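You operate a simulated robot arm through the tools that you are given. There is no shell and no other tool. Be economical: measure what you need, move in short steps, check, and stop when the job is done.

You are at the controls of a simulated robot arm. One attempt, no reset.

Task
Change over to the empty seat: fit the strainer that the mesh card names, then clear the clogged one out.
Fine: latch it and open its valve before you shut the clogged one's; that goes in the short black tray.

It is judged by the outcome, as a careful person would: the job done as asked, and still so three seconds after it is handed in. It fails if anything else is knocked over, pushed out of place, dropped, spilled or broken.

Robot
A 6-joint arm with a two-finger parallel gripper, fixed in place. Base frame: the origin is at the foot of the arm, x ahead of it, y to its left, z up; the work surface is at about z = 0. Readings come in mm, rad, newtons and seconds.
With the tool pointing down near the work surface it reaches from about 160 to 420 mm from the base axis. Its first joint turns from -1.152 to 1.152 rad. Payload 1.57 kg.
The TCP is the grasp point between the finger pads, 30 mm short of the fingertips. In the tool frame z runs along the fingers and y along their closing line. Largest opening 80 mm; finger width 17, thickness 12; the body of the gripper, 40 by 82 mm, starts 80 mm behind the TCP.
Orientation is that of the tool frame in the base frame, as a unit quaternion [x, y, z, w]. With the fingers straight down and closing along the base's y, the tool's x points along the base's -x, its y along +y and its z along -z.

Tools
- The arm moves only by the tool servo_tool. Its argument "deltas" is a list of rows, each an object of numbers (a shift or turn left out is 0, a gripper value left out holds the last): "ax", "ay", "az": the turn, a rotation vector about the base's x, y, z in rad; "x", "y", "z": the shift along the base's x, y, z in mm; "gripper": the gripper command, from -1 (shut) to 1 (fully open), values between in proportion. In form: [{"ax": .., "ay": .., "az": .., "x": .., "y": .., "z": .., "gripper": ..}, ...]. A call has 1 to 10 rows; each row is the pose to reach, as a shift and turn from the pose commanded when the call began. Each row takes 0.2 s and may step no farther than 50 mm and 0.15 rad from the row before; otherwise, or with a gripper value out of range, the whole call is refused. A pose out of reach is approached as far as the arm can. The call stops where the force on the tool passes 90 N (or 10 N more than at its start, if that is more) or the arm is blocked; 0.2 s more then pass. Each finger travels about 153 mm/s and halts on what it meets, pressing with about 40 N; the grip force reading is that of the motor and also rises with nothing between the fingers. The clock runs only during rows and for 0.2 s after the last one: add rows that repeat a pose to give the fingers time. The reply holds the time, the measured pose of the TCP, the force on the tool along the base axes, the opening and the grip force, in the units named above and with some noise, with the torque about the TCP (base axes, N m) and any sound that the robot's microphone picked up.
- Cameras (640 x 400 px; columns grow to the right, rows downward): "scene" is fixed at [63, -338.6, 422.3]; the picture's right is [0.69, -0.72, 0.00], its down [-0.42, -0.40, -0.82] and it looks along [0.59, 0.57, -0.58] (base axes); focal length 238 px, centre (320, 200). "wrist" rides on the gripper at [72, -7, -122] in the tool frame; the picture's right is [0.09, 1.00, 0.00], its down [-0.84, 0.08, -0.54] and it looks along [-0.54, 0.05, 0.84] (tool axes); focal length 238 px, centre (320, 200).
- grab_frame(camera): a new picture of that camera. No time passes.
- locate(camera, pixels): for up to 12 pixels [column, row] of the newest picture of that camera ("zoom" is the newest enlarged one), the place [x, y, z] in the base frame of the surface seen there, good to about 3 mm. No time passes.
- inspect(camera, box): a new picture of the part [left, top, right, bottom] of that camera's present view, enlarged. No time passes.
- finish_job(): hands the job in; it is judged then, once.

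Go step by step. Measure first, check grasps and placings, and put right what went wrong. The budget is 80 turns and 54 pictures, counting those below and the enlarged ones. Unless the task says otherwise, let go and move clear before handing in, and close with one line.

The tools are called after ">>>" as name(argument=value, ...) on one line, values as JSON. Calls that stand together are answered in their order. servo_tool: Moves the arm, as the interface text tells. Its arguments: {"type":"object","properties":{"deltas":{"type":"array","items":{"type":"object","properties":{"ax":{"type":"number"},"ay":{"type":"number"},"az":{"type":"number"},"x":{"type":"number"},"y":{"type":"number"},"z":{"type":"number"},"gripper":{"type":"number"}}}}},"required":["deltas"]} The other tools are called the same way: grab_frame (camera) takes a picture; locate (camera, pixels) gives the place of the surface under pixels of a picture; inspect (camera, box) takes an enlarged picture of a part of a camera's view; finish_job () hands the job in.

At the start:

```text
t: 0.0
position: [226.7, -23.5, 294.2]
tcp_rot: [-0.002, 1.0, -0.001, 0.0]
wrist_force: [0.8, 0.1, -0.6]
torque: [-0.02, -0.02, 0.03]
width: 80.0
finger_force: 0.0
```

scene: 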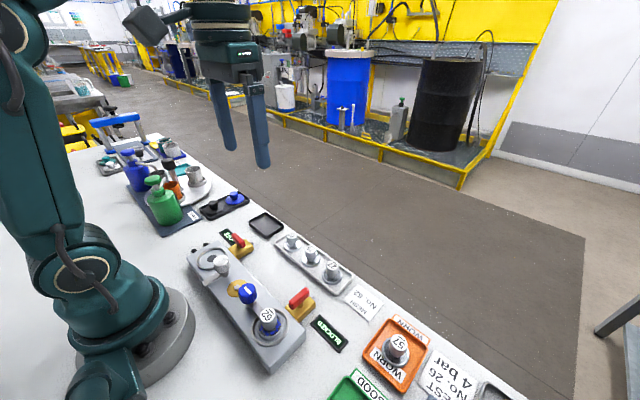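
wrist: 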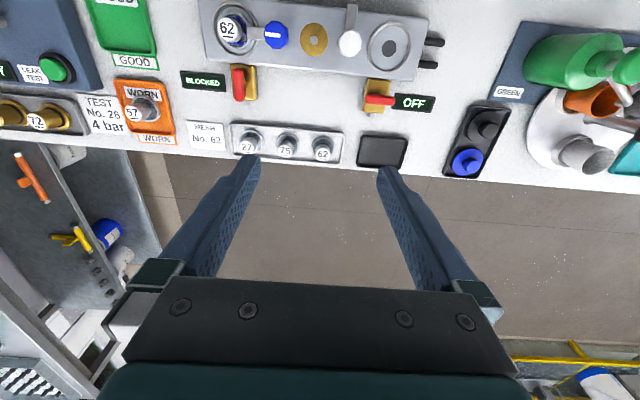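

The wrist view shows a manifold with a seated strainer 62 (232,30), an empty seat (390,47), a rack with 27/75/62, and a mesh card "No. 62". I'll enlarge these areas first.

>>> inspect(camera="wrist", box=[170, 0, 450, 175])

>>> inspect(camera="scene", box=[170, 170, 390, 380])

```text
2.29 times, centred on (310, 88) of wrist
```

zoom: 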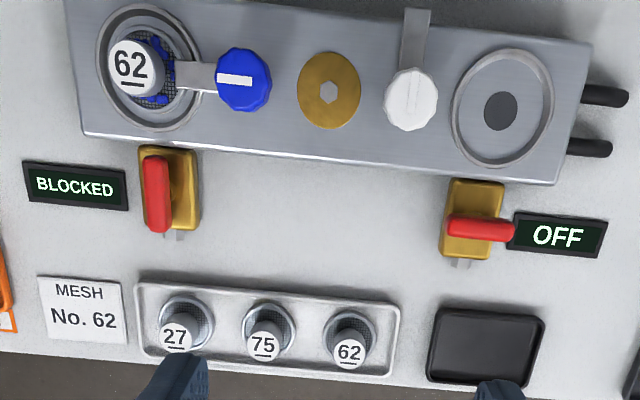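

```text
1.90 times, centred on (280, 275) of scene
```

zoom: 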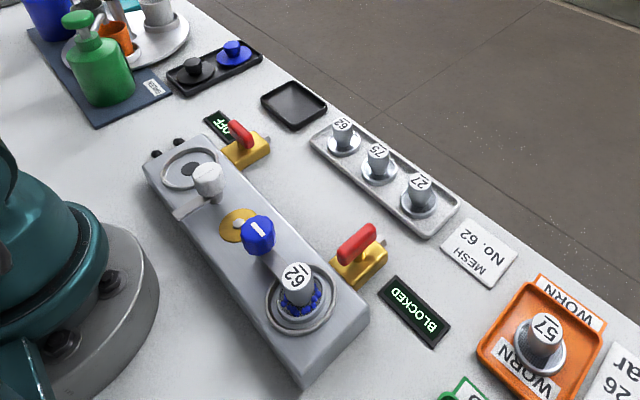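

The mesh card reads 62, and the rack's 62 is at wrist (323,154). The short black tray is at (382,152). I'll measure the parts.

>>> locate(camera="wrist", pixels=[[323, 154], [389, 48], [350, 42], [351, 10], [276, 35], [227, 28], [371, 100], [391, 101], [238, 72], [239, 97], [382, 153], [314, 60]])

>>> locate(camera="zoom", pixels=[[342, 126], [343, 150], [376, 151], [186, 172], [207, 170], [180, 212], [256, 225], [240, 128], [358, 243], [247, 147], [360, 262], [296, 277]])

>>> inspect(camera="scene", box=[180, 220, 340, 320])

```text
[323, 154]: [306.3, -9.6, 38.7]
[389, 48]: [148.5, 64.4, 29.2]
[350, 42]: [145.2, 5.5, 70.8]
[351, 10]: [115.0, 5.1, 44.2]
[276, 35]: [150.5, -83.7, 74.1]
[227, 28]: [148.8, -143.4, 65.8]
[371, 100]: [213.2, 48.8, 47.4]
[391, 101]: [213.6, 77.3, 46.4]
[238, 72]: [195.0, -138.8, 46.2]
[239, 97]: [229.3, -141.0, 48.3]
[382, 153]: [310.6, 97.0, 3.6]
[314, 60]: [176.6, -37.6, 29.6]
```

```text
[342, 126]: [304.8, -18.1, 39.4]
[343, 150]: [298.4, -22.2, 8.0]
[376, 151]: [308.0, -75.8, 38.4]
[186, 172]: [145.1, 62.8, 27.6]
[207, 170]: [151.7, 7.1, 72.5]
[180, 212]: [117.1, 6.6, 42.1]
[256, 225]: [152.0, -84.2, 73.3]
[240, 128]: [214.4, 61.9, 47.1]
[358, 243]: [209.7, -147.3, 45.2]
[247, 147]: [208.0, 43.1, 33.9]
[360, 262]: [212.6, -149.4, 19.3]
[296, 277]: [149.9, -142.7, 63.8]
```

```text
4.00 times, centred on (260, 270) of scene
```

zoom: 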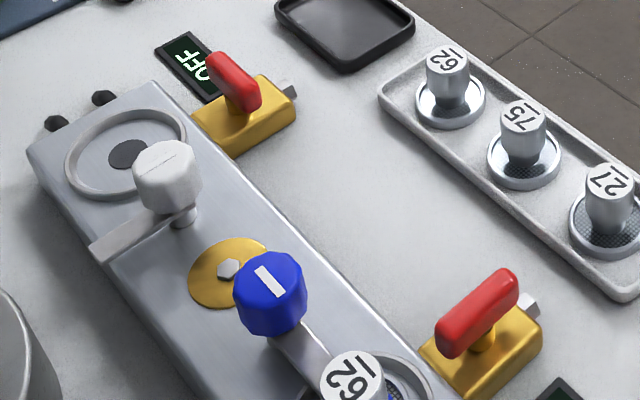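

The seat centre is about (147,64), with its white latch pointing away, and the rack's 62 cap is at about (306,-14). I'll move above that cap for a closer look.

>>> servo_tool(deltas=[{"x": 20, "y": 3, "z": -35}, {"x": 40, "y": 6, "z": -75}, {"x": 60, "y": 9, "z": -115}, {"x": 78, "y": 9, "z": -155}, {"x": 78, "y": 9, "z": -180}])

>>> grab_frame(camera="wrist")

>>> grab_frame(camera="scene")

```text
t: 1.2
position: [305.0, -13.9, 114.4]
tcp_rot: [-0.001, 1.0, -0.001, 0.001]
wrist_force: [0.2, -0.2, -0.7]
torque: [-0.03, 0.0, 0.0]
width: 80.0
finger_force: 0.0
```

```text
48 pictures are left
```

wrist: 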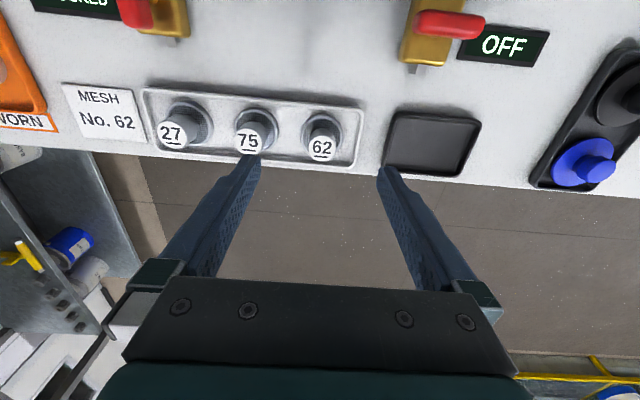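

```text
47 pictures are left
```

scene: 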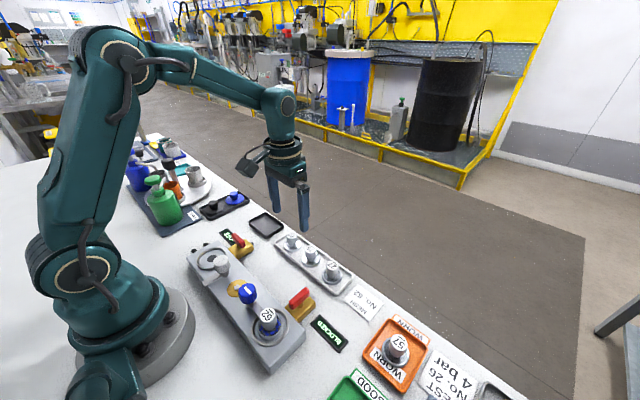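

The caps are clear now: 62 at (322,147) and 75 at (249,140). I'll measure the cap edges.

>>> locate(camera="wrist", pixels=[[322, 147], [310, 148], [334, 149], [321, 159], [323, 136], [325, 122], [249, 140], [350, 152], [430, 145], [395, 165], [472, 125], [445, 117]])

>>> inspect(camera="wrist", box=[220, 70, 380, 170])

```text
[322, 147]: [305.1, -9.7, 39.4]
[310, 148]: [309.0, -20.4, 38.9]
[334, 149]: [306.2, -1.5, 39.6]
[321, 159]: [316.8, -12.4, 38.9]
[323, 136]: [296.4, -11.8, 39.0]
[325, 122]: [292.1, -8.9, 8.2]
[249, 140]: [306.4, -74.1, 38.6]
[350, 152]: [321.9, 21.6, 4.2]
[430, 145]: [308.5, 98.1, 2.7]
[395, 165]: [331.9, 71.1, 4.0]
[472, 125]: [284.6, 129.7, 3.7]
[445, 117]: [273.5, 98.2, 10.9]
```

```text
4.00 times, centred on (300, 120) of wrist
```

zoom: 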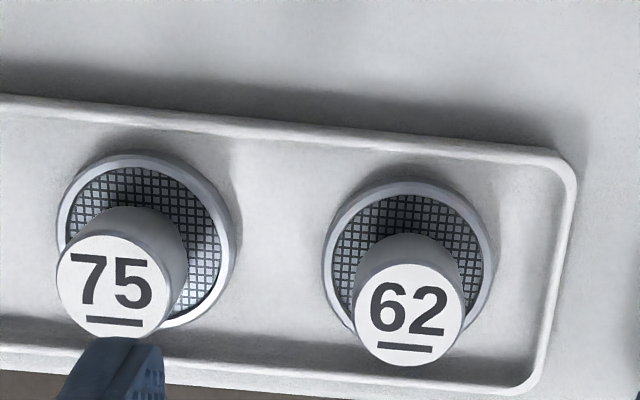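

The cap centre is (307,-11.5), about 19 mm across, top at z 39. I'll narrow the opening to clear the 75 and descend to z 44.

>>> servo_tool(deltas=[{"x": 2, "y": 2.4, "gripper": 0.1}, {"x": 2, "y": 2.4, "z": -30}, {"x": 2, "y": 2.4, "z": -55}, {"x": 2, "y": 2.4, "z": -70}, {"x": 2, "y": 2.4, "z": -70}])

>>> inspect(camera="scene", box=[220, 180, 380, 300])

```text
t: 2.4
position: [307.5, -12.7, 42.9]
tcp_rot: [0.0, 1.0, -0.001, 0.002]
wrist_force: [-0.8, 0.3, 0.1]
torque: [-0.03, -0.02, -0.02]
width: 44.1
finger_force: 0.1
```

```text
3.33 times, centred on (300, 240) of scene
```

zoom: 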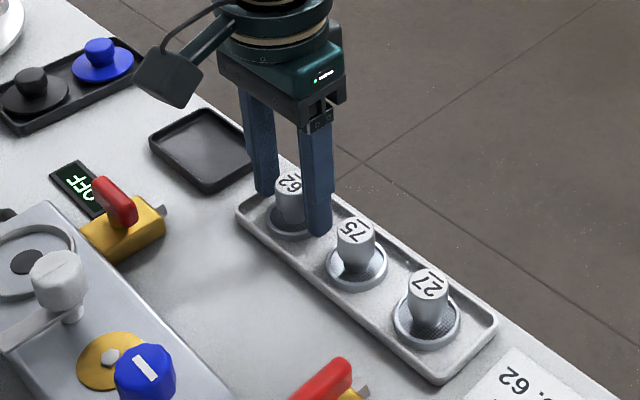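

The fingers straddle the 62 cap cleanly, so I'll close and lift.

>>> servo_tool(deltas=[{"gripper": -1}, {"gripper": -1}, {"gripper": -1}, {"z": 30}, {"z": 70}, {"z": 90}])

>>> inspect(camera="scene", box=[180, 100, 380, 300])

```text
t: 3.8
position: [307.7, -12.2, 135.2]
tcp_rot: [-0.001, 1.0, 0.0, 0.0]
wrist_force: [-0.4, 0.2, -1.2]
torque: [0.01, -0.01, 0.01]
width: 23.5
finger_force: 35.5
```

```text
2.00 times, centred on (280, 200) of scene
```

zoom: 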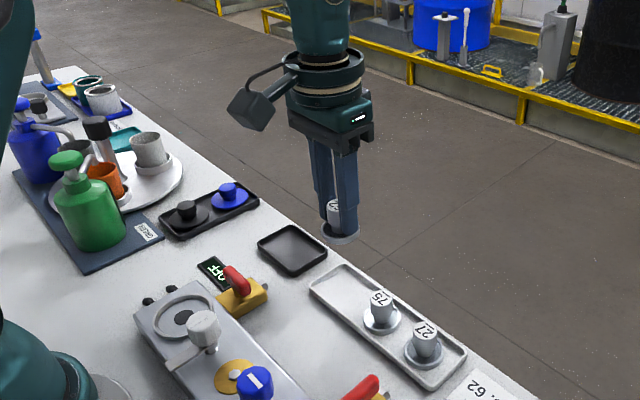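

The 62 is held at 23.5 mm and lifted clear. I'll move toward the empty seat, staying high, and look.

>>> servo_tool(deltas=[{"x": -35, "y": 20, "z": 10}, {"x": -70, "y": 40, "z": 10}, {"x": -105, "y": 60, "z": 10}, {"x": -130, "y": 76, "z": 10}, {"x": -130, "y": 76, "z": 10}])

>>> grab_frame(camera="wrist")

>>> inspect(camera="scene", box=[160, 180, 320, 300])

```text
t: 5.0
position: [177.3, 62.7, 144.1]
tcp_rot: [-0.001, 1.0, -0.002, 0.002]
wrist_force: [0.4, 0.4, -0.8]
torque: [-0.03, 0.01, 0.0]
width: 23.3
finger_force: 35.5
```

```text
43 pictures are left
```

wrist: 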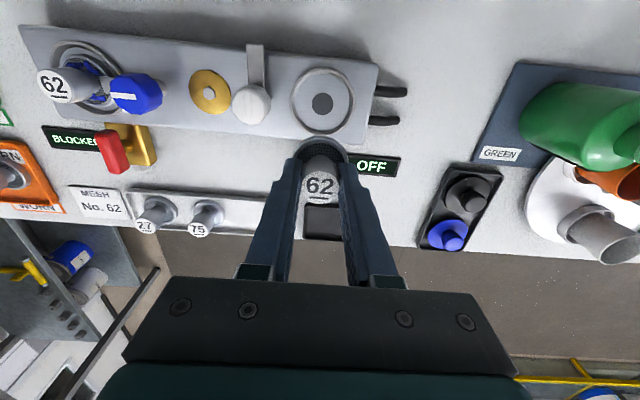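

```text
3.33 times, centred on (240, 240) of scene
```

zoom: 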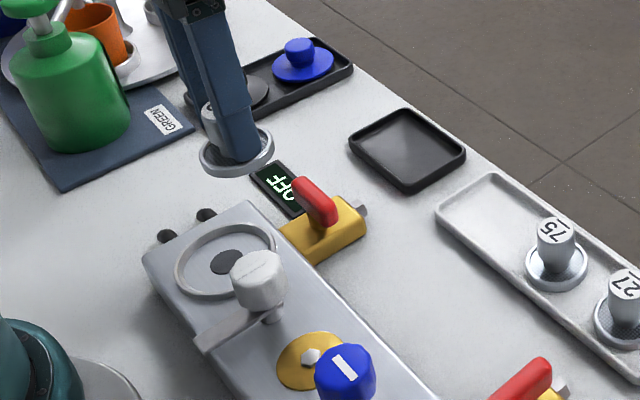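

The ring shows clearly around (322,101). I'll measure its edges, the knob and the held cap.

>>> locate(camera="wrist", pixels=[[294, 100], [351, 101], [322, 70], [322, 131], [322, 103], [303, 100], [341, 102], [320, 185], [251, 104], [240, 104], [262, 104], [255, 60]])

>>> inspect(camera="wrist", box=[220, 30, 400, 210])

```text
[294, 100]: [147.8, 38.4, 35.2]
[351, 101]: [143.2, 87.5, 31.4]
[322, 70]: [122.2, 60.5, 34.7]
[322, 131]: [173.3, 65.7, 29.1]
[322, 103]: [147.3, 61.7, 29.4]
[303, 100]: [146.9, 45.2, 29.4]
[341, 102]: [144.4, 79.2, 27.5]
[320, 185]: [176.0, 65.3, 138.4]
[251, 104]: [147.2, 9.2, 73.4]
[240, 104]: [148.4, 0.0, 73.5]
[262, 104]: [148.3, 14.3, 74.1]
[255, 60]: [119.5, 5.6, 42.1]
```

```text
2.22 times, centred on (310, 120) of wrist
```

zoom: 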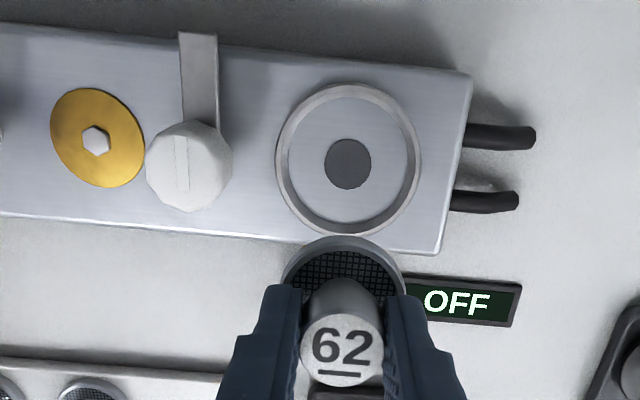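

The ring centre comes out at about (147.5,63), floor z 29, rim 35. I'll move above it and see if the arm reaches.

>>> servo_tool(deltas=[{"x": -15, "z": -10}, {"x": -29.8, "y": 0.3, "z": -25}, {"x": -29.8, "y": 0.3, "z": -50}, {"x": -29.8, "y": 0.3, "z": -58}, {"x": -29.8, "y": 0.3, "z": -58}])

>>> inspect(camera="wrist", box=[220, 80, 420, 240])

>>> inspect(camera="scene", box=[140, 180, 300, 300])

```text
t: 6.2
position: [147.8, 64.1, 85.5]
tcp_rot: [-0.001, 1.0, -0.001, 0.001]
wrist_force: [-0.7, -0.4, -0.2]
torque: [0.01, -0.04, -0.02]
width: 23.4
finger_force: 35.8
```

```text
2.50 times, centred on (320, 160) of wrist
```

zoom: 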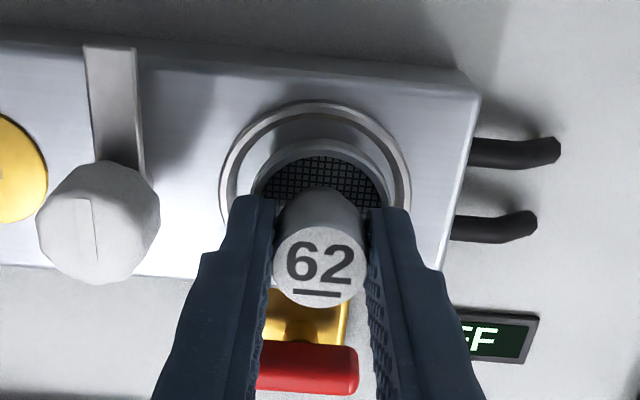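

```text
3.33 times, centred on (220, 240) of scene
```

zoom: 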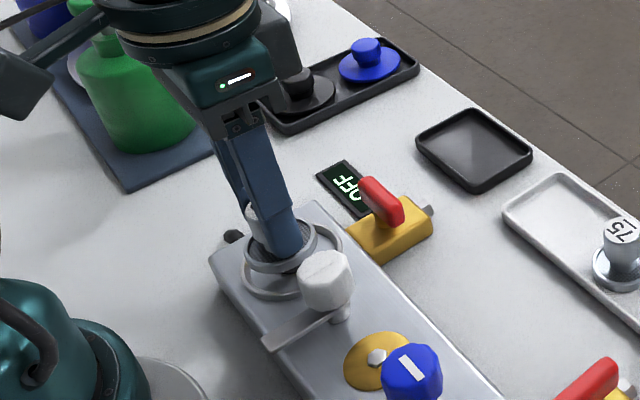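

Alignment looks good within about 1 mm. I'll lower gently to just above floor height and watch the force.

>>> servo_tool(deltas=[{"y": -0.8, "z": -5}, {"y": -0.8, "z": -9}, {"y": -0.8, "z": -12}, {"y": -0.8, "z": -15}, {"y": -0.8, "z": -15}])

>>> inspect(camera="wrist", box=[220, 80, 420, 240])

```text
t: 7.4
position: [147.1, 63.7, 70.7]
tcp_rot: [-0.001, 1.0, -0.001, 0.0]
wrist_force: [-3.0, -2.4, 8.0]
torque: [0.0, 0.04, 0.01]
width: 23.3
finger_force: 35.8
```

```text
2.50 times, centred on (320, 160) of wrist
```

zoom: 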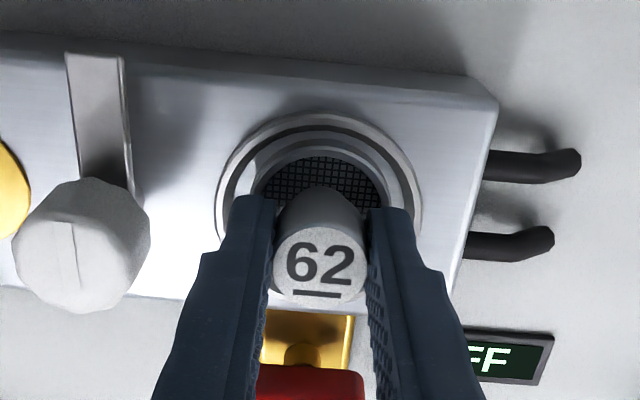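

There's 8 N upward with a small push toward -x/-y, so the flange may be touching a rim or chamfer. I'll shift slightly that way and press lower.

>>> servo_tool(deltas=[{"x": -0.7, "y": -0.7}, {"x": -0.7, "y": -0.7, "z": -1.5}, {"x": -0.7, "y": -0.7, "z": -3}, {"x": -0.7, "y": -0.7, "z": -3}])

```text
t: 8.4
position: [146.4, 64.2, 67.9]
tcp_rot: [0.0, 1.0, 0.0, 0.0]
wrist_force: [3.1, 1.5, 9.4]
torque: [-0.01, -0.17, 0.02]
width: 23.5
finger_force: 36.1
```

It slid down to 67.9 with only 9 N. I'll press another 2 mm to tell whether it has bottomed.

>>> servo_tool(deltas=[{"x": 0.3, "y": 0.3, "z": -1}, {"x": 0.3, "y": 0.3, "z": -2.5}, {"x": 0.3, "y": 0.3, "z": -2.5}])

>>> inspect(camera="scene", box=[170, 210, 270, 290])

```text
t: 9.2
position: [147.4, 62.8, 65.8]
tcp_rot: [0.0, 1.0, 0.0, 0.0]
wrist_force: [-25.3, 13.9, 82.4]
torque: [0.4, 0.81, -0.06]
width: 23.6
finger_force: 36.4
```

```text
5.00 times, centred on (220, 250) of scene
```

zoom: 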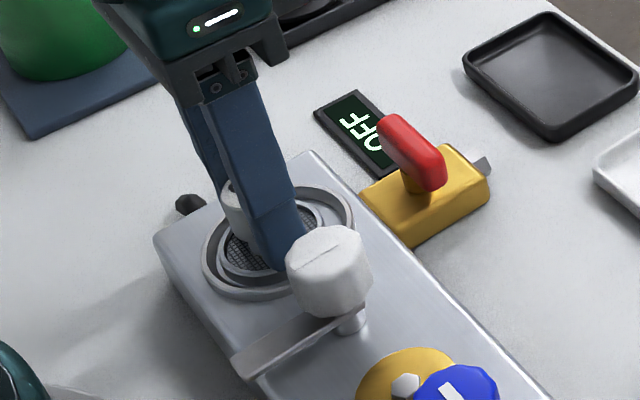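

The force rose to 82 N at z 65.8, so it has bottomed inside the ring. I'll ease off, open to 40 mm and lift.

>>> servo_tool(deltas=[{"z": 2}, {"z": 2, "gripper": -0.1}, {"z": 2, "gripper": -0.1}, {"z": 30, "gripper": -0.1}, {"z": 70, "gripper": -0.1}, {"x": 20, "z": 90, "gripper": -0.1}])

>>> grab_frame(camera="wrist")

>>> inspect(camera="scene", box=[170, 210, 290, 310])

```text
t: 10.6
position: [167.1, 61.0, 156.5]
tcp_rot: [-0.002, 1.0, -0.001, 0.0]
wrist_force: [0.9, 0.3, 0.5]
torque: [0.0, 0.0, 0.01]
width: 36.0
finger_force: 0.0
```

```text
36 pictures are left
```

wrist: 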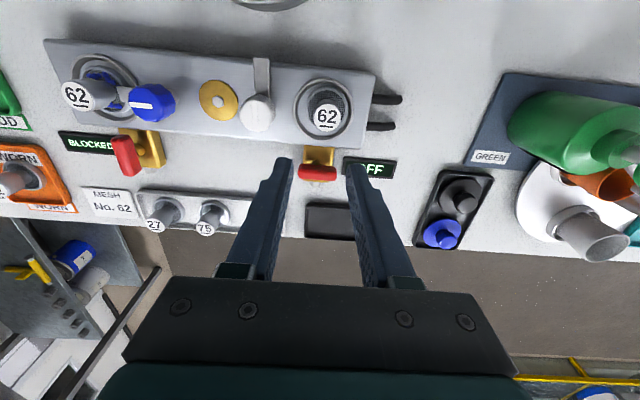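

```text
4.00 times, centred on (230, 260) of scene
```

zoom: 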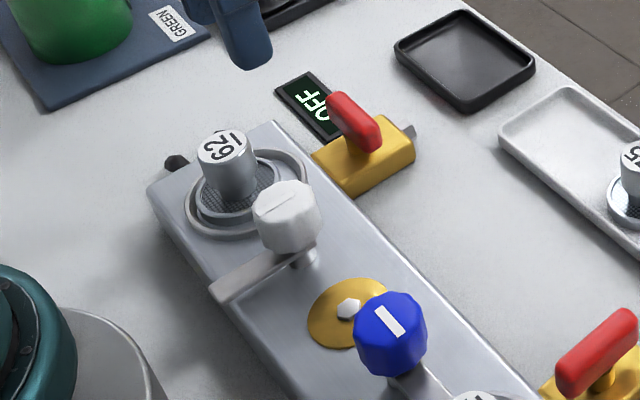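

The new 62 sits level in its ring at wrist (326,110). Next is the white latch knob at about (148,7), so I'll pre-turn the gripper 45° and hover above it.

>>> servo_tool(deltas=[{"y": -15, "az": 0.15, "gripper": 0.1}, {"x": -5, "y": -30, "az": 0.3}, {"x": -10, "y": -45, "az": 0.45}, {"x": -18.5, "y": -56, "az": 0.6}, {"x": -18.5, "y": -56, "z": -20, "az": 0.75}, {"x": -18.5, "y": -56, "z": -40, "az": 0.785}, {"x": -18.5, "y": -56, "z": -40, "az": 0.785}])

>>> grab_frame(camera="wrist")

>>> inspect(camera="scene", box=[160, 200, 320, 320])

```text
t: 12.2
position: [145.5, 5.1, 116.8]
tcp_rot: [-0.384, 0.923, 0.0, 0.002]
wrist_force: [-0.3, 0.2, 0.2]
torque: [-0.02, 0.01, 0.0]
width: 44.0
finger_force: 0.0
```

```text
34 pictures are left
```

wrist: 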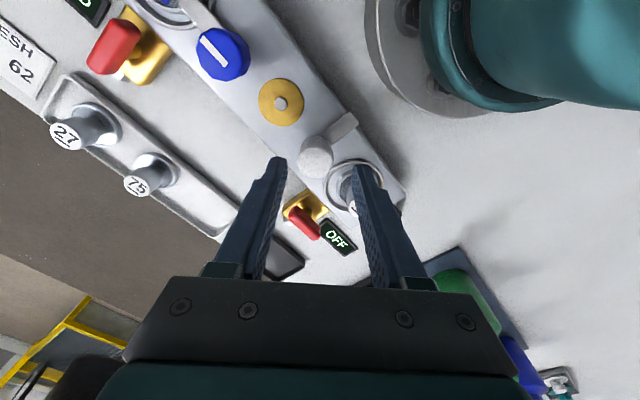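

```text
3.33 times, centred on (240, 260) of scene
```

zoom: 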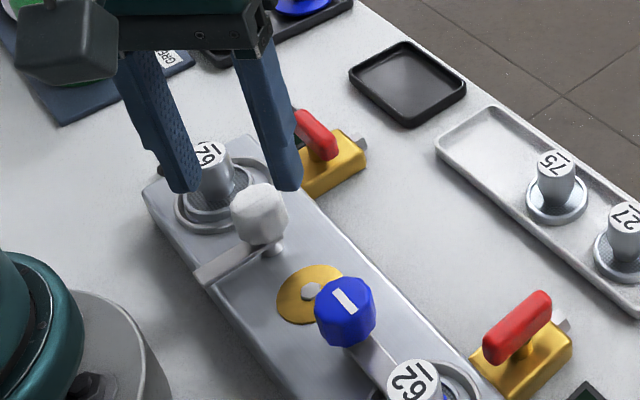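

The arm reaches here. I'll measure the knob top precisely before descending, since the reading is about 2 mm off the command.

>>> locate(camera="wrist", pixels=[[315, 155], [303, 156], [328, 155], [315, 143], [315, 167], [220, 50], [346, 124]])

>>> locate(camera="zoom", pixels=[[258, 203], [238, 203], [280, 203], [262, 235], [272, 250], [208, 272]])

>>> servo_tool(deltas=[{"z": 0}])

```text
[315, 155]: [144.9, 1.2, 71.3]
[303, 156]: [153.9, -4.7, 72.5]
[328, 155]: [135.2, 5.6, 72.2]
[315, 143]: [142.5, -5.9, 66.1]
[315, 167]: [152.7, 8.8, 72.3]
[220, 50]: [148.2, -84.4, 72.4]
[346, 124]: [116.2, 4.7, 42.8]
```

```text
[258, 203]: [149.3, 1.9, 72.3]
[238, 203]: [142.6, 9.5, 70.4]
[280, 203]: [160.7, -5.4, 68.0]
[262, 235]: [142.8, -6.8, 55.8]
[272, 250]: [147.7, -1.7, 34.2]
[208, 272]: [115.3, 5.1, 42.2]
```

```text
t: 12.6
position: [145.0, 5.8, 116.4]
tcp_rot: [-0.383, 0.924, -0.001, 0.001]
wrist_force: [-0.2, 0.4, 0.2]
torque: [0.01, -0.02, 0.01]
width: 44.1
finger_force: 0.0
```

The knob axis is about (147.5,5) with its top at z 72. I'll descend so the tips reach z ~52, just above the lever, and close.

>>> servo_tool(deltas=[{"x": 2, "y": -0.5, "z": -15}, {"x": 2, "y": -0.5, "z": -32}, {"x": 2, "y": -0.5, "z": -32}, {"x": 2, "y": -0.5, "z": -32, "gripper": -1}, {"x": 2, "y": -0.5, "z": -32, "gripper": -1}, {"x": 2, "y": -0.5, "z": -32, "gripper": -1}])

>>> inspect(camera="scene", box=[160, 200, 320, 320])

```text
t: 14.0
position: [150.6, 5.6, 84.9]
tcp_rot: [-0.383, 0.924, 0.0, 0.0]
wrist_force: [9.1, -6.8, -27.0]
torque: [0.21, -0.28, 0.0]
width: 26.8
finger_force: 37.2
```

```text
3.33 times, centred on (240, 260) of scene
```

zoom: 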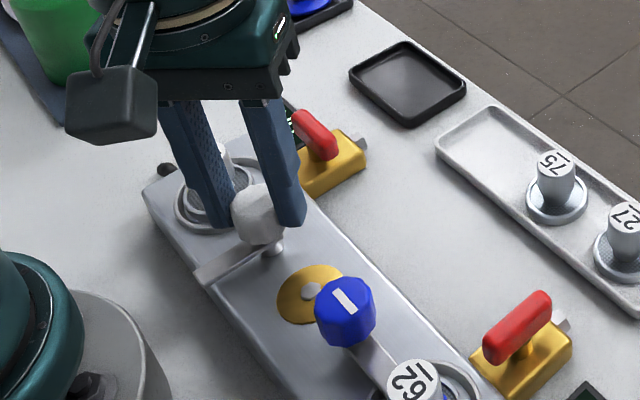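

The knob is gripped at 26.8 mm. I'll turn it clockwise halfway and check.

>>> servo_tool(deltas=[{"az": -0.12}, {"az": -0.24}, {"az": -0.36}, {"az": -0.48}, {"az": -0.6}, {"az": -0.72}])

>>> inspect(camera="scene", box=[160, 200, 320, 320])

```text
t: 15.4
position: [151.7, 4.6, 83.2]
tcp_rot: [-0.032, 0.999, -0.002, -0.001]
wrist_force: [-7.9, -23.8, 7.6]
torque: [-0.12, -0.9, 0.05]
width: 26.6
finger_force: 37.8
```

```text
3.33 times, centred on (240, 260) of scene
```

zoom: 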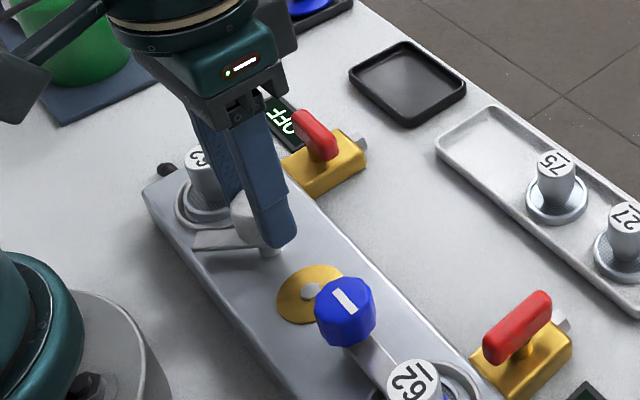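

The lever is swinging toward the seat as wanted. I'll continue the remaining turn with a small shift to relieve the side force.

>>> servo_tool(deltas=[{"y": -0.7, "x": -0.7, "az": -0.12}, {"y": -1, "x": -1, "az": -0.24}, {"y": -1, "x": -1.5, "az": -0.36}, {"y": -1, "x": -1.5, "az": -0.48}, {"y": -1, "x": -1.5, "az": -0.6}, {"y": -1, "x": -1.5, "az": -0.72}, {"y": -1, "x": -1.5, "az": -0.84}])

>>> inspect(camera="scene", box=[160, 200, 320, 320])

>>> grab_frame(camera="wrist")

```text
t: 17.0
position: [150.8, 5.1, 82.5]
tcp_rot: [0.377, 0.926, -0.001, -0.001]
wrist_force: [4.9, -18.9, -24.8]
torque: [-0.31, -0.4, 0.03]
width: 27.0
finger_force: 37.5
```

```text
3.33 times, centred on (240, 260) of scene
```

zoom: 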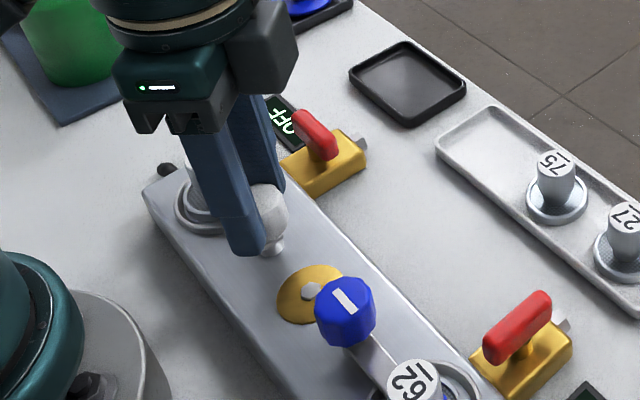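

```text
29 pictures are left
```

wrist: 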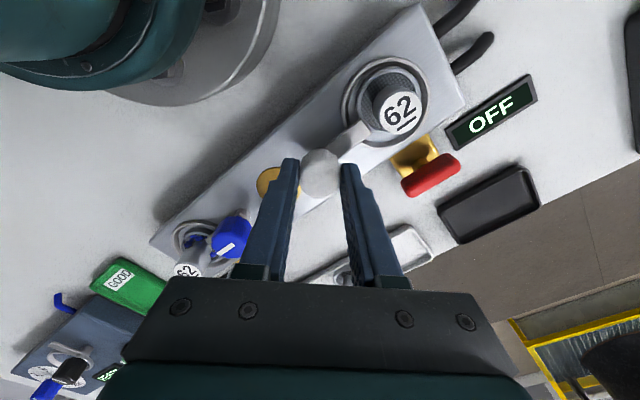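

The lever now lies over the flange, pointing at the seat at (365,130). I'll release, rise and check.

>>> servo_tool(deltas=[{"gripper": 0.1}, {"gripper": 0.1}, {"z": 35}, {"z": 60, "x": 25}, {"z": 70, "x": 50}])

>>> grab_frame(camera="wrist")

>>> inspect(camera="scene", box=[160, 200, 320, 320])

```text
t: 18.2
position: [199.2, 4.5, 155.2]
tcp_rot: [0.378, 0.926, -0.001, 0.001]
wrist_force: [0.5, -0.6, -0.1]
torque: [0.01, 0.01, 0.02]
width: 44.0
finger_force: 0.1
```

```text
28 pictures are left
```

wrist: 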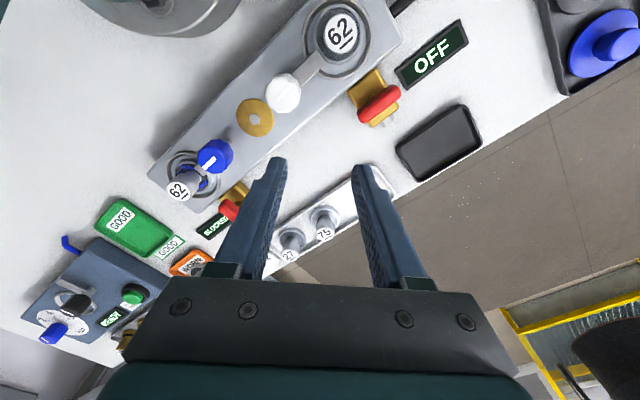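

```text
3.33 times, centred on (240, 260) of scene
```

zoom: 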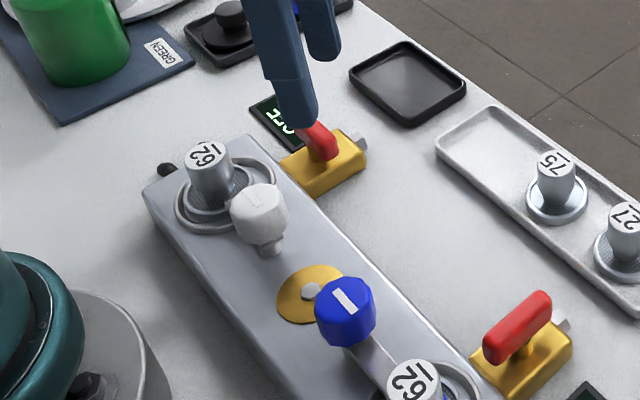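

The latch is across; I'll verify its angle and measure the right-hand valve handle.

>>> locate(camera="wrist", pixels=[[303, 73], [313, 63], [283, 93], [364, 116], [394, 91], [380, 104], [372, 80], [215, 155]])

>>> inspect(camera="wrist", box=[240, 0, 440, 140])

```text
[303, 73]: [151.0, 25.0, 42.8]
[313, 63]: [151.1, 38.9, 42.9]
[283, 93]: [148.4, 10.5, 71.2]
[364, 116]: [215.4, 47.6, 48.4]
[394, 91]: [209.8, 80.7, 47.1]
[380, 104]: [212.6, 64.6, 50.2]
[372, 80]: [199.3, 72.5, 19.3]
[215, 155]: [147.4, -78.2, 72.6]
```

```text
2.86 times, centred on (340, 70) of wrist
```

zoom: 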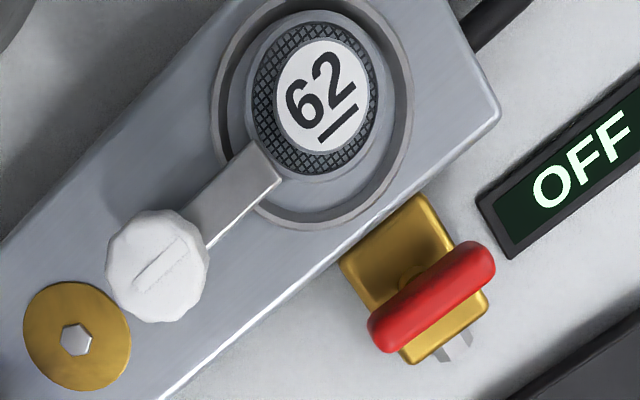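

The lever points along +y onto the flange, so the latch is good. The handle is centred at (212.5,64) along y with its top at z ~49. I'll turn the gripper to close along x and come down over it.

>>> servo_tool(deltas=[{"x": 3, "y": 15, "az": -0.13}, {"x": 6, "y": 30, "az": -0.26}, {"x": 10, "y": 45, "az": -0.39}, {"x": 13.5, "y": 59, "az": -0.52, "gripper": -0.2}, {"x": 13.5, "y": 59, "z": -20, "az": -0.65}, {"x": 13.5, "y": 59, "z": -45, "az": -0.785}, {"x": 13.5, "y": 59, "z": -60, "az": -0.785}, {"x": 13.5, "y": 59, "z": -60, "az": -0.785}])

>>> grab_frame(camera="wrist")

>>> inspect(camera="scene", box=[180, 180, 320, 280])

```text
t: 20.0
position: [213.0, 62.4, 94.1]
tcp_rot: [0.703, 0.711, -0.001, 0.0]
wrist_force: [-0.5, -0.5, -0.2]
torque: [0.02, 0.0, -0.04]
width: 32.0
finger_force: 0.0
```

```text
25 pictures are left
```

wrist: 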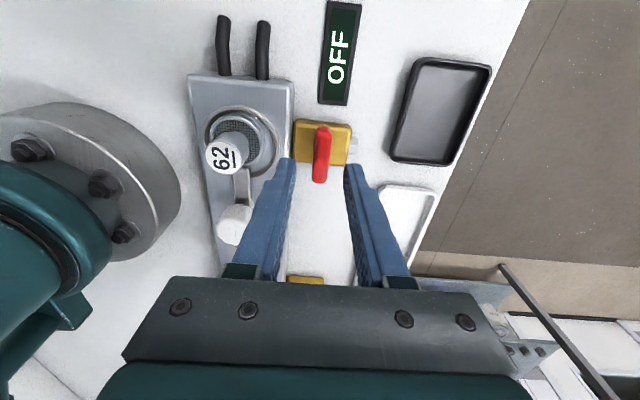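

```text
4.00 times, centred on (250, 230) of scene
```

zoom: 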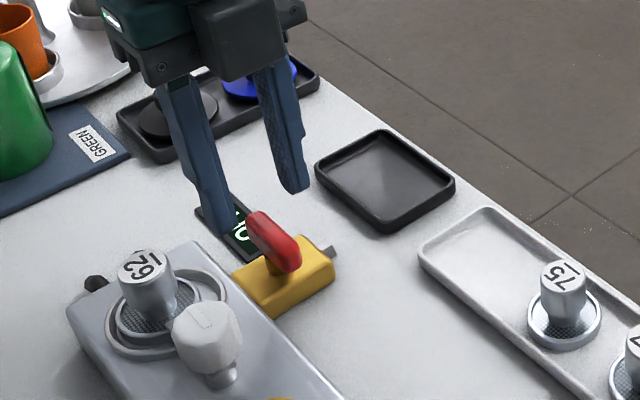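

The fingers straddle the red handle (wrist (321,155)). I'll descend to z ~68, grip, and turn counterclockwise a third of the way.

>>> servo_tool(deltas=[{"y": 1, "z": -12}, {"y": 1, "z": -26}, {"y": 1, "z": -26, "gripper": -1}, {"y": 1, "z": -26, "gripper": -1}, {"y": 1, "z": -26, "gripper": -1}, {"y": 1, "z": -26, "az": 0.1}, {"y": 1, "z": -26, "az": 0.2}, {"y": 1, "z": -26, "az": 0.3}, {"y": 1, "z": -26, "az": 0.4}])

>>> inspect(camera="scene", box=[180, 180, 320, 280])

```text
t: 22.0
position: [213.0, 67.0, 66.5]
tcp_rot: [0.547, 0.837, 0.0, -0.001]
wrist_force: [1.3, 20.3, 16.2]
torque: [0.58, -0.02, 0.02]
width: 12.9
finger_force: 29.7
```

```text
4.00 times, centred on (250, 230) of scene
```

zoom: 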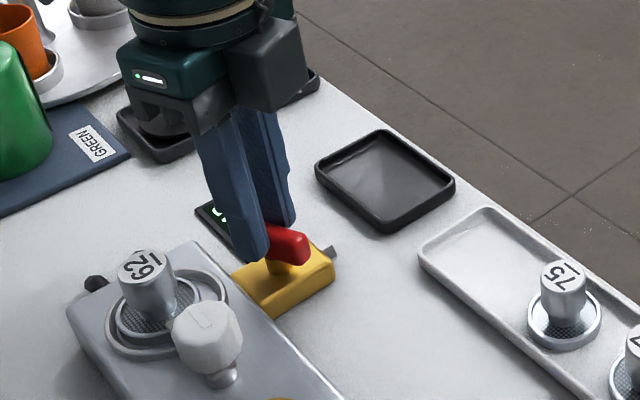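

The handle turns with the gripper. I'll continue to 90° with a small y relief.

>>> servo_tool(deltas=[{"y": -1, "az": 0.13}, {"y": -1.5, "az": 0.26}, {"y": -1.5, "az": 0.39}, {"y": -1.5, "az": 0.52}, {"y": -1.5, "az": 0.65}, {"y": -1.5, "az": 0.78}, {"y": -1.5, "az": 0.91}, {"y": -1.5, "az": 1.04}, {"y": -1.5, "az": 1.17}])

>>> inspect(camera="scene", box=[180, 180, 320, 280])

```text
t: 24.0
position: [212.2, 62.1, 67.6]
tcp_rot: [-0.006, 1.0, -0.001, 0.001]
wrist_force: [-2.9, 15.5, 15.9]
torque: [0.58, 0.41, -0.5]
width: 12.9
finger_force: 29.6
```

```text
4.00 times, centred on (250, 230) of scene
```

zoom: 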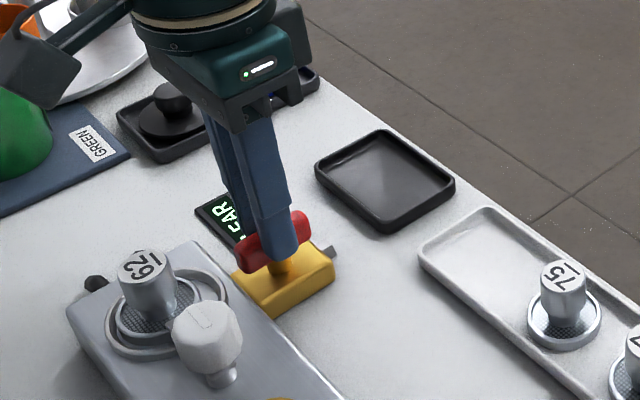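

The display now reads "…EAR" (CLEAR), and torque suggests it's at its stop. I'll release, rise and move over the left valve.

>>> servo_tool(deltas=[{"gripper": -0.2}, {"gripper": -0.2}, {"z": 40}, {"z": 75}, {"z": 75, "y": -45}, {"z": 75, "y": -90}, {"z": 75, "y": -135}, {"z": 75, "y": -175}, {"z": 60, "y": -204}, {"z": 45, "y": -204}])

>>> grab_frame(camera="wrist")

>>> inspect(camera="scene", box=[180, 200, 360, 350])

```text
t: 26.2
position: [212.0, -141.7, 115.5]
tcp_rot: [-0.006, 1.0, -0.001, 0.001]
wrist_force: [-1.0, 0.2, 0.1]
torque: [0.0, 0.0, -0.01]
width: 32.0
finger_force: 0.1
```

```text
21 pictures are left
```

wrist: 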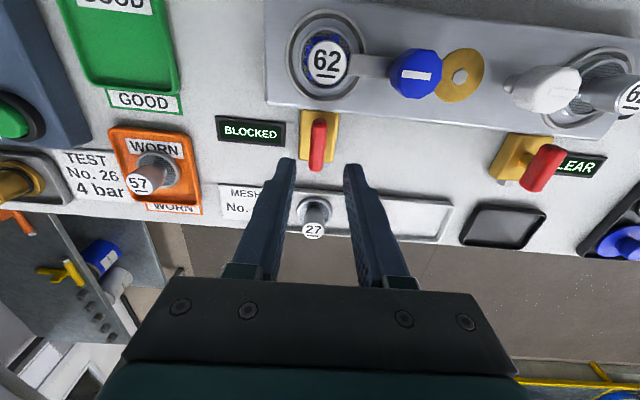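

```text
2.67 times, centred on (270, 275) of scene
```

zoom: 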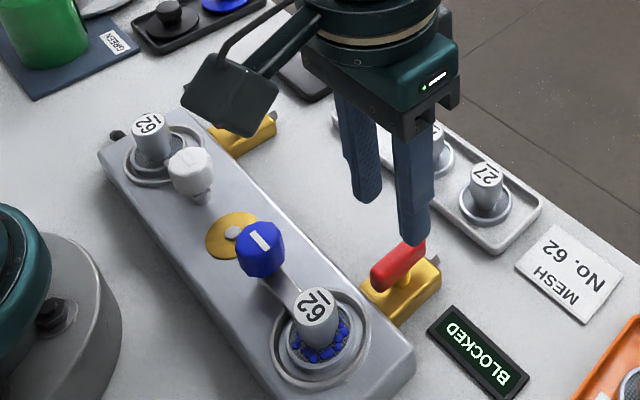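

The right display reads CLEAR. I'll measure both handles' ends, since the right handle at (540,167) looks slightly skewed.

>>> inspect(camera="wrist", box=[460, 100, 640, 240])

>>> locate(camera="wrist", pixels=[[320, 124], [316, 165], [318, 145], [318, 62], [328, 62], [415, 70], [365, 66], [555, 152], [530, 186], [306, 122], [335, 122], [505, 225]])

```text
2.86 times, centred on (550, 170) of wrist
```

zoom: 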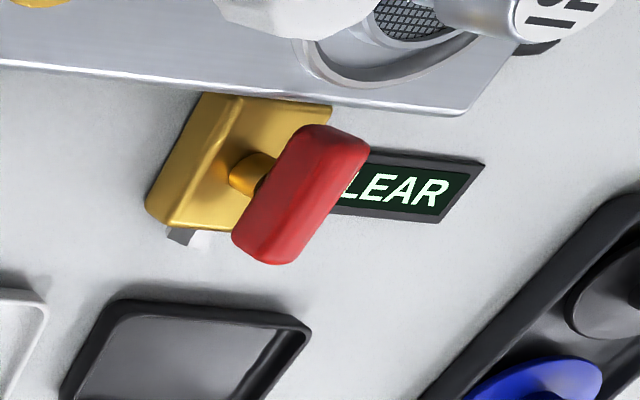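

```text
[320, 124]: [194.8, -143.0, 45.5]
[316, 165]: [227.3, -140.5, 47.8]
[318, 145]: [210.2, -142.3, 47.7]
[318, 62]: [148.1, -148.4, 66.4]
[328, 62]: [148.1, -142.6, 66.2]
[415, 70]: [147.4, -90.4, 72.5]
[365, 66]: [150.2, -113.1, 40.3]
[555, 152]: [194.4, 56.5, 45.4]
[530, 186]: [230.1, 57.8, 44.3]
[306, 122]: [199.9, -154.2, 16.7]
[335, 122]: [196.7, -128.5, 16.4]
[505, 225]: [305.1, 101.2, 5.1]
```

The right handle is aligned along x (open). The left handle is centred at (211,-142), under the gripper. I'll descend, grip and turn clockwise a bit.

>>> servo_tool(deltas=[{"z": -25}, {"z": -47}, {"z": -47}, {"z": -47, "gripper": -1}, {"z": -47, "gripper": -1}, {"z": -47, "gripper": -1}, {"z": -47, "az": -0.1}, {"z": -47, "az": -0.2}, {"z": -47, "az": -0.3}, {"z": -47, "az": -0.4}])

>>> inspect(camera="scene", box=[240, 220, 360, 340])

```text
t: 28.4
position: [213.1, -142.8, 67.4]
tcp_rot: [0.192, 0.981, -0.004, 0.002]
wrist_force: [-7.8, -36.3, 22.1]
torque: [-0.76, 0.32, -0.01]
width: 12.9
finger_force: 29.6
```

```text
3.33 times, centred on (300, 280) of scene
```

zoom: 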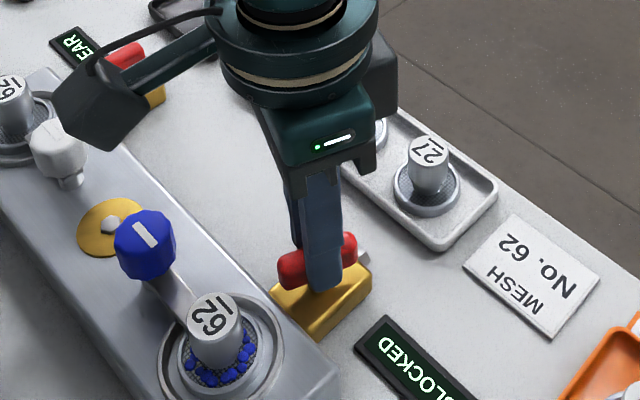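

The handle turns clockwise freely; the side force is -36 N in y, so I'll shift 2 mm that way and finish the turn.

>>> servo_tool(deltas=[{"y": -1, "az": -0.13}, {"y": -2, "az": -0.26}, {"y": -2, "az": -0.39}, {"y": -2, "az": -0.52}, {"y": -2, "az": -0.65}, {"y": -2, "az": -0.78}, {"y": -2, "az": -0.91}, {"y": -2, "az": -1.04}, {"y": -2, "az": -1.17}])

>>> inspect(camera="scene", box=[240, 220, 360, 340])

```text
t: 30.4
position: [213.7, -142.3, 66.3]
tcp_rot: [0.704, 0.71, 0.0, 0.0]
wrist_force: [21.1, 22.3, 8.9]
torque: [0.49, -0.48, 0.03]
width: 12.9
finger_force: 29.6
```

```text
3.33 times, centred on (300, 280) of scene
```

zoom: 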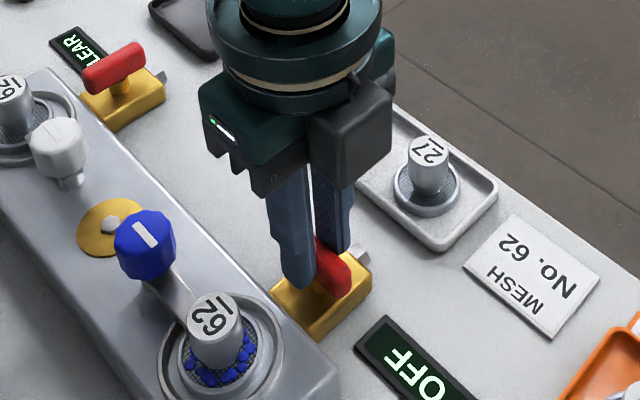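

The left display now reads OFF. I'll release, rise, turn the gripper back 90° and hover over the blue latch knob at about (148,-86).

>>> servo_tool(deltas=[{"gripper": -0.2}, {"gripper": -0.2}, {"z": 40, "gripper": -0.2}, {"z": 65, "az": 0.14}, {"z": 65, "az": 0.28}, {"z": 65, "az": 0.42}, {"z": 65, "az": 0.56, "y": 15, "x": -16}, {"z": 65, "az": 0.7, "y": 30, "x": -32}, {"z": 65, "az": 0.84, "y": 45, "x": -48}, {"z": 65, "az": 0.98, "y": 57.7, "x": -64}])

>>> servo_tool(deltas=[{"az": 0.14, "gripper": -0.05}, {"az": 0.28}, {"az": 0.42}, {"az": 0.56}, {"az": 0.59, "z": -20}, {"az": 0.59, "z": -20}])

>>> grab_frame(camera="wrist")

```text
t: 32.6
position: [151.0, -85.3, 130.0]
tcp_rot: [0.284, 0.959, -0.001, 0.001]
wrist_force: [0.2, -0.1, -0.3]
torque: [0.01, 0.04, 0.0]
width: 32.0
finger_force: 0.1
```

```text
t: 34.0
position: [148.1, -86.1, 111.4]
tcp_rot: [-0.006, 1.0, -0.001, 0.001]
wrist_force: [0.9, -0.9, -0.5]
torque: [-0.01, -0.03, -0.03]
width: 37.9
finger_force: 0.1
```

```text
16 pictures are left
```

wrist: 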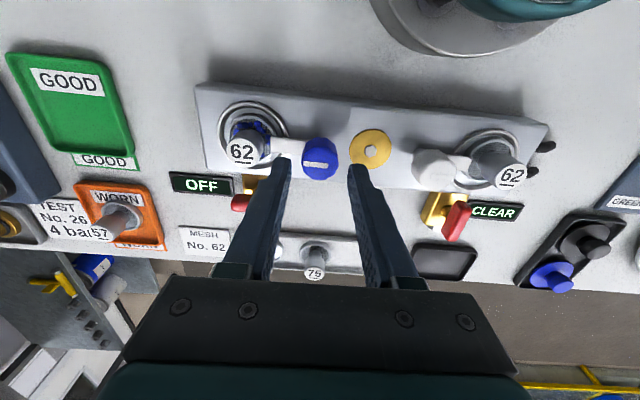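

The blue knob (319,158) is centred between the fingers. I'll descend to z ~83 and grip, then turn a little clockwise.

>>> servo_tool(deltas=[{"z": -15}, {"z": -28}, {"z": -28}, {"z": -28, "gripper": -1}, {"z": -28, "gripper": -1}, {"z": -28, "gripper": -1}, {"z": -28, "az": -0.12}, {"z": -28, "az": -0.24}, {"z": -28, "az": -0.36}])

>>> inspect(camera="scene", box=[180, 220, 330, 340])

```text
t: 36.0
position: [148.6, -84.9, 83.2]
tcp_rot: [0.174, 0.985, 0.0, -0.001]
wrist_force: [-7.3, -9.2, -7.7]
torque: [-0.28, -0.84, 0.01]
width: 27.4
finger_force: 37.5
```

```text
3.33 times, centred on (255, 280) of scene
```

zoom: 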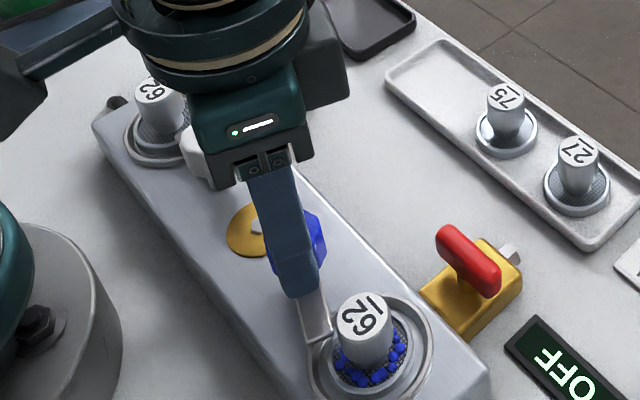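

The lever is swinging off freely. I'll continue to 90°.

>>> servo_tool(deltas=[{"az": -0.14}, {"az": -0.28}, {"az": -0.42}, {"az": -0.56}, {"az": -0.7}, {"az": -0.84}, {"az": -0.98}, {"az": -1.12}, {"az": -1.21}])

>>> inspect(camera="scene", box=[180, 220, 330, 340])

```text
t: 38.0
position: [150.3, -85.6, 82.1]
tcp_rot: [0.703, 0.711, -0.001, 0.001]
wrist_force: [10.4, -3.0, -15.0]
torque: [-0.38, 0.28, 0.34]
width: 27.9
finger_force: 38.0
```

```text
3.33 times, centred on (255, 280) of scene
```

zoom: 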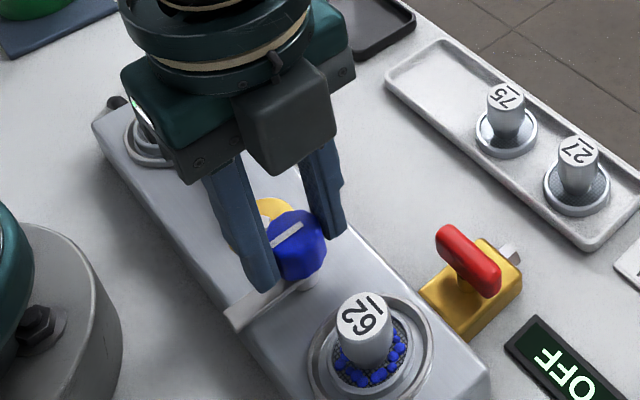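

The blue latch now points to -x, clear of the strainer. I'll release, rise and hover over the clogged strainer.

>>> servo_tool(deltas=[{"gripper": 0.0}, {"gripper": 0.0}, {"z": 30}, {"z": 50}, {"z": 50, "y": -30, "gripper": 0.1}, {"z": 50, "y": -57}, {"z": 40, "y": -57}])

>>> grab_frame(camera="wrist")

```text
t: 39.6
position: [149.7, -142.3, 123.9]
tcp_rot: [0.704, 0.711, 0.0, 0.0]
wrist_force: [-0.3, 0.5, 0.1]
torque: [-0.02, 0.01, 0.01]
width: 44.0
finger_force: 0.1
```

```text
13 pictures are left
```

wrist: 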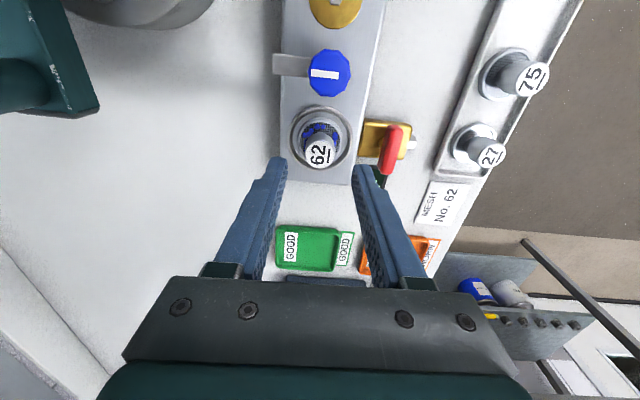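

>>> locate(camera="wrist", pixels=[[308, 154], [333, 155], [320, 143], [320, 166], [320, 155], [293, 140], [350, 140], [320, 108], [326, 168]])

```text
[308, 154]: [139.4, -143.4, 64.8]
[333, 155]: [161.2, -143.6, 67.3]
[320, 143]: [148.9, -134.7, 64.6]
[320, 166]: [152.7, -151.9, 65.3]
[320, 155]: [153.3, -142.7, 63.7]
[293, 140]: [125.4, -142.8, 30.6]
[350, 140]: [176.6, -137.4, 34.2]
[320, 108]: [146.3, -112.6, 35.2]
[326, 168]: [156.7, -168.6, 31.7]
```

The cap centre is (150,-143.3), right under the gripper. I'll descend to z ~70, close, and lift straight up slowly.

>>> servo_tool(deltas=[{"y": -1, "z": -25}, {"y": -1, "z": -45}, {"y": -1, "z": -54}, {"y": -1, "z": -54}, {"y": -1, "z": -54, "gripper": -1}, {"y": -1, "z": -54, "gripper": -1}, {"y": -1, "z": -54, "gripper": -1}, {"y": -1, "z": -54, "gripper": -1}])

>>> servo_tool(deltas=[{"z": 8}, {"z": 20}, {"z": 40}, {"z": 65}, {"z": 75}])

>>> inspect(camera="scene", box=[180, 160, 360, 340])

```text
t: 41.4
position: [151.4, -142.6, 69.1]
tcp_rot: [0.703, 0.711, -0.001, 0.0]
wrist_force: [-0.9, -0.3, -0.6]
torque: [0.0, -0.01, 0.02]
width: 23.5
finger_force: 35.1
```

```text
t: 42.6
position: [148.4, -143.4, 143.0]
tcp_rot: [0.703, 0.711, 0.0, -0.001]
wrist_force: [-0.2, -1.1, -0.9]
torque: [0.01, -0.01, -0.02]
width: 23.6
finger_force: 36.2
```

```text
2.22 times, centred on (270, 250) of scene
```

zoom: 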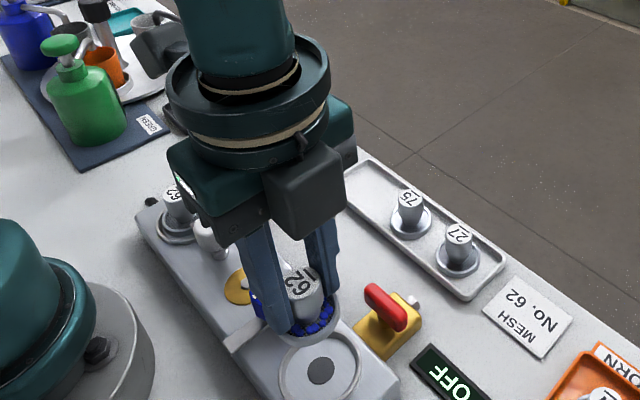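

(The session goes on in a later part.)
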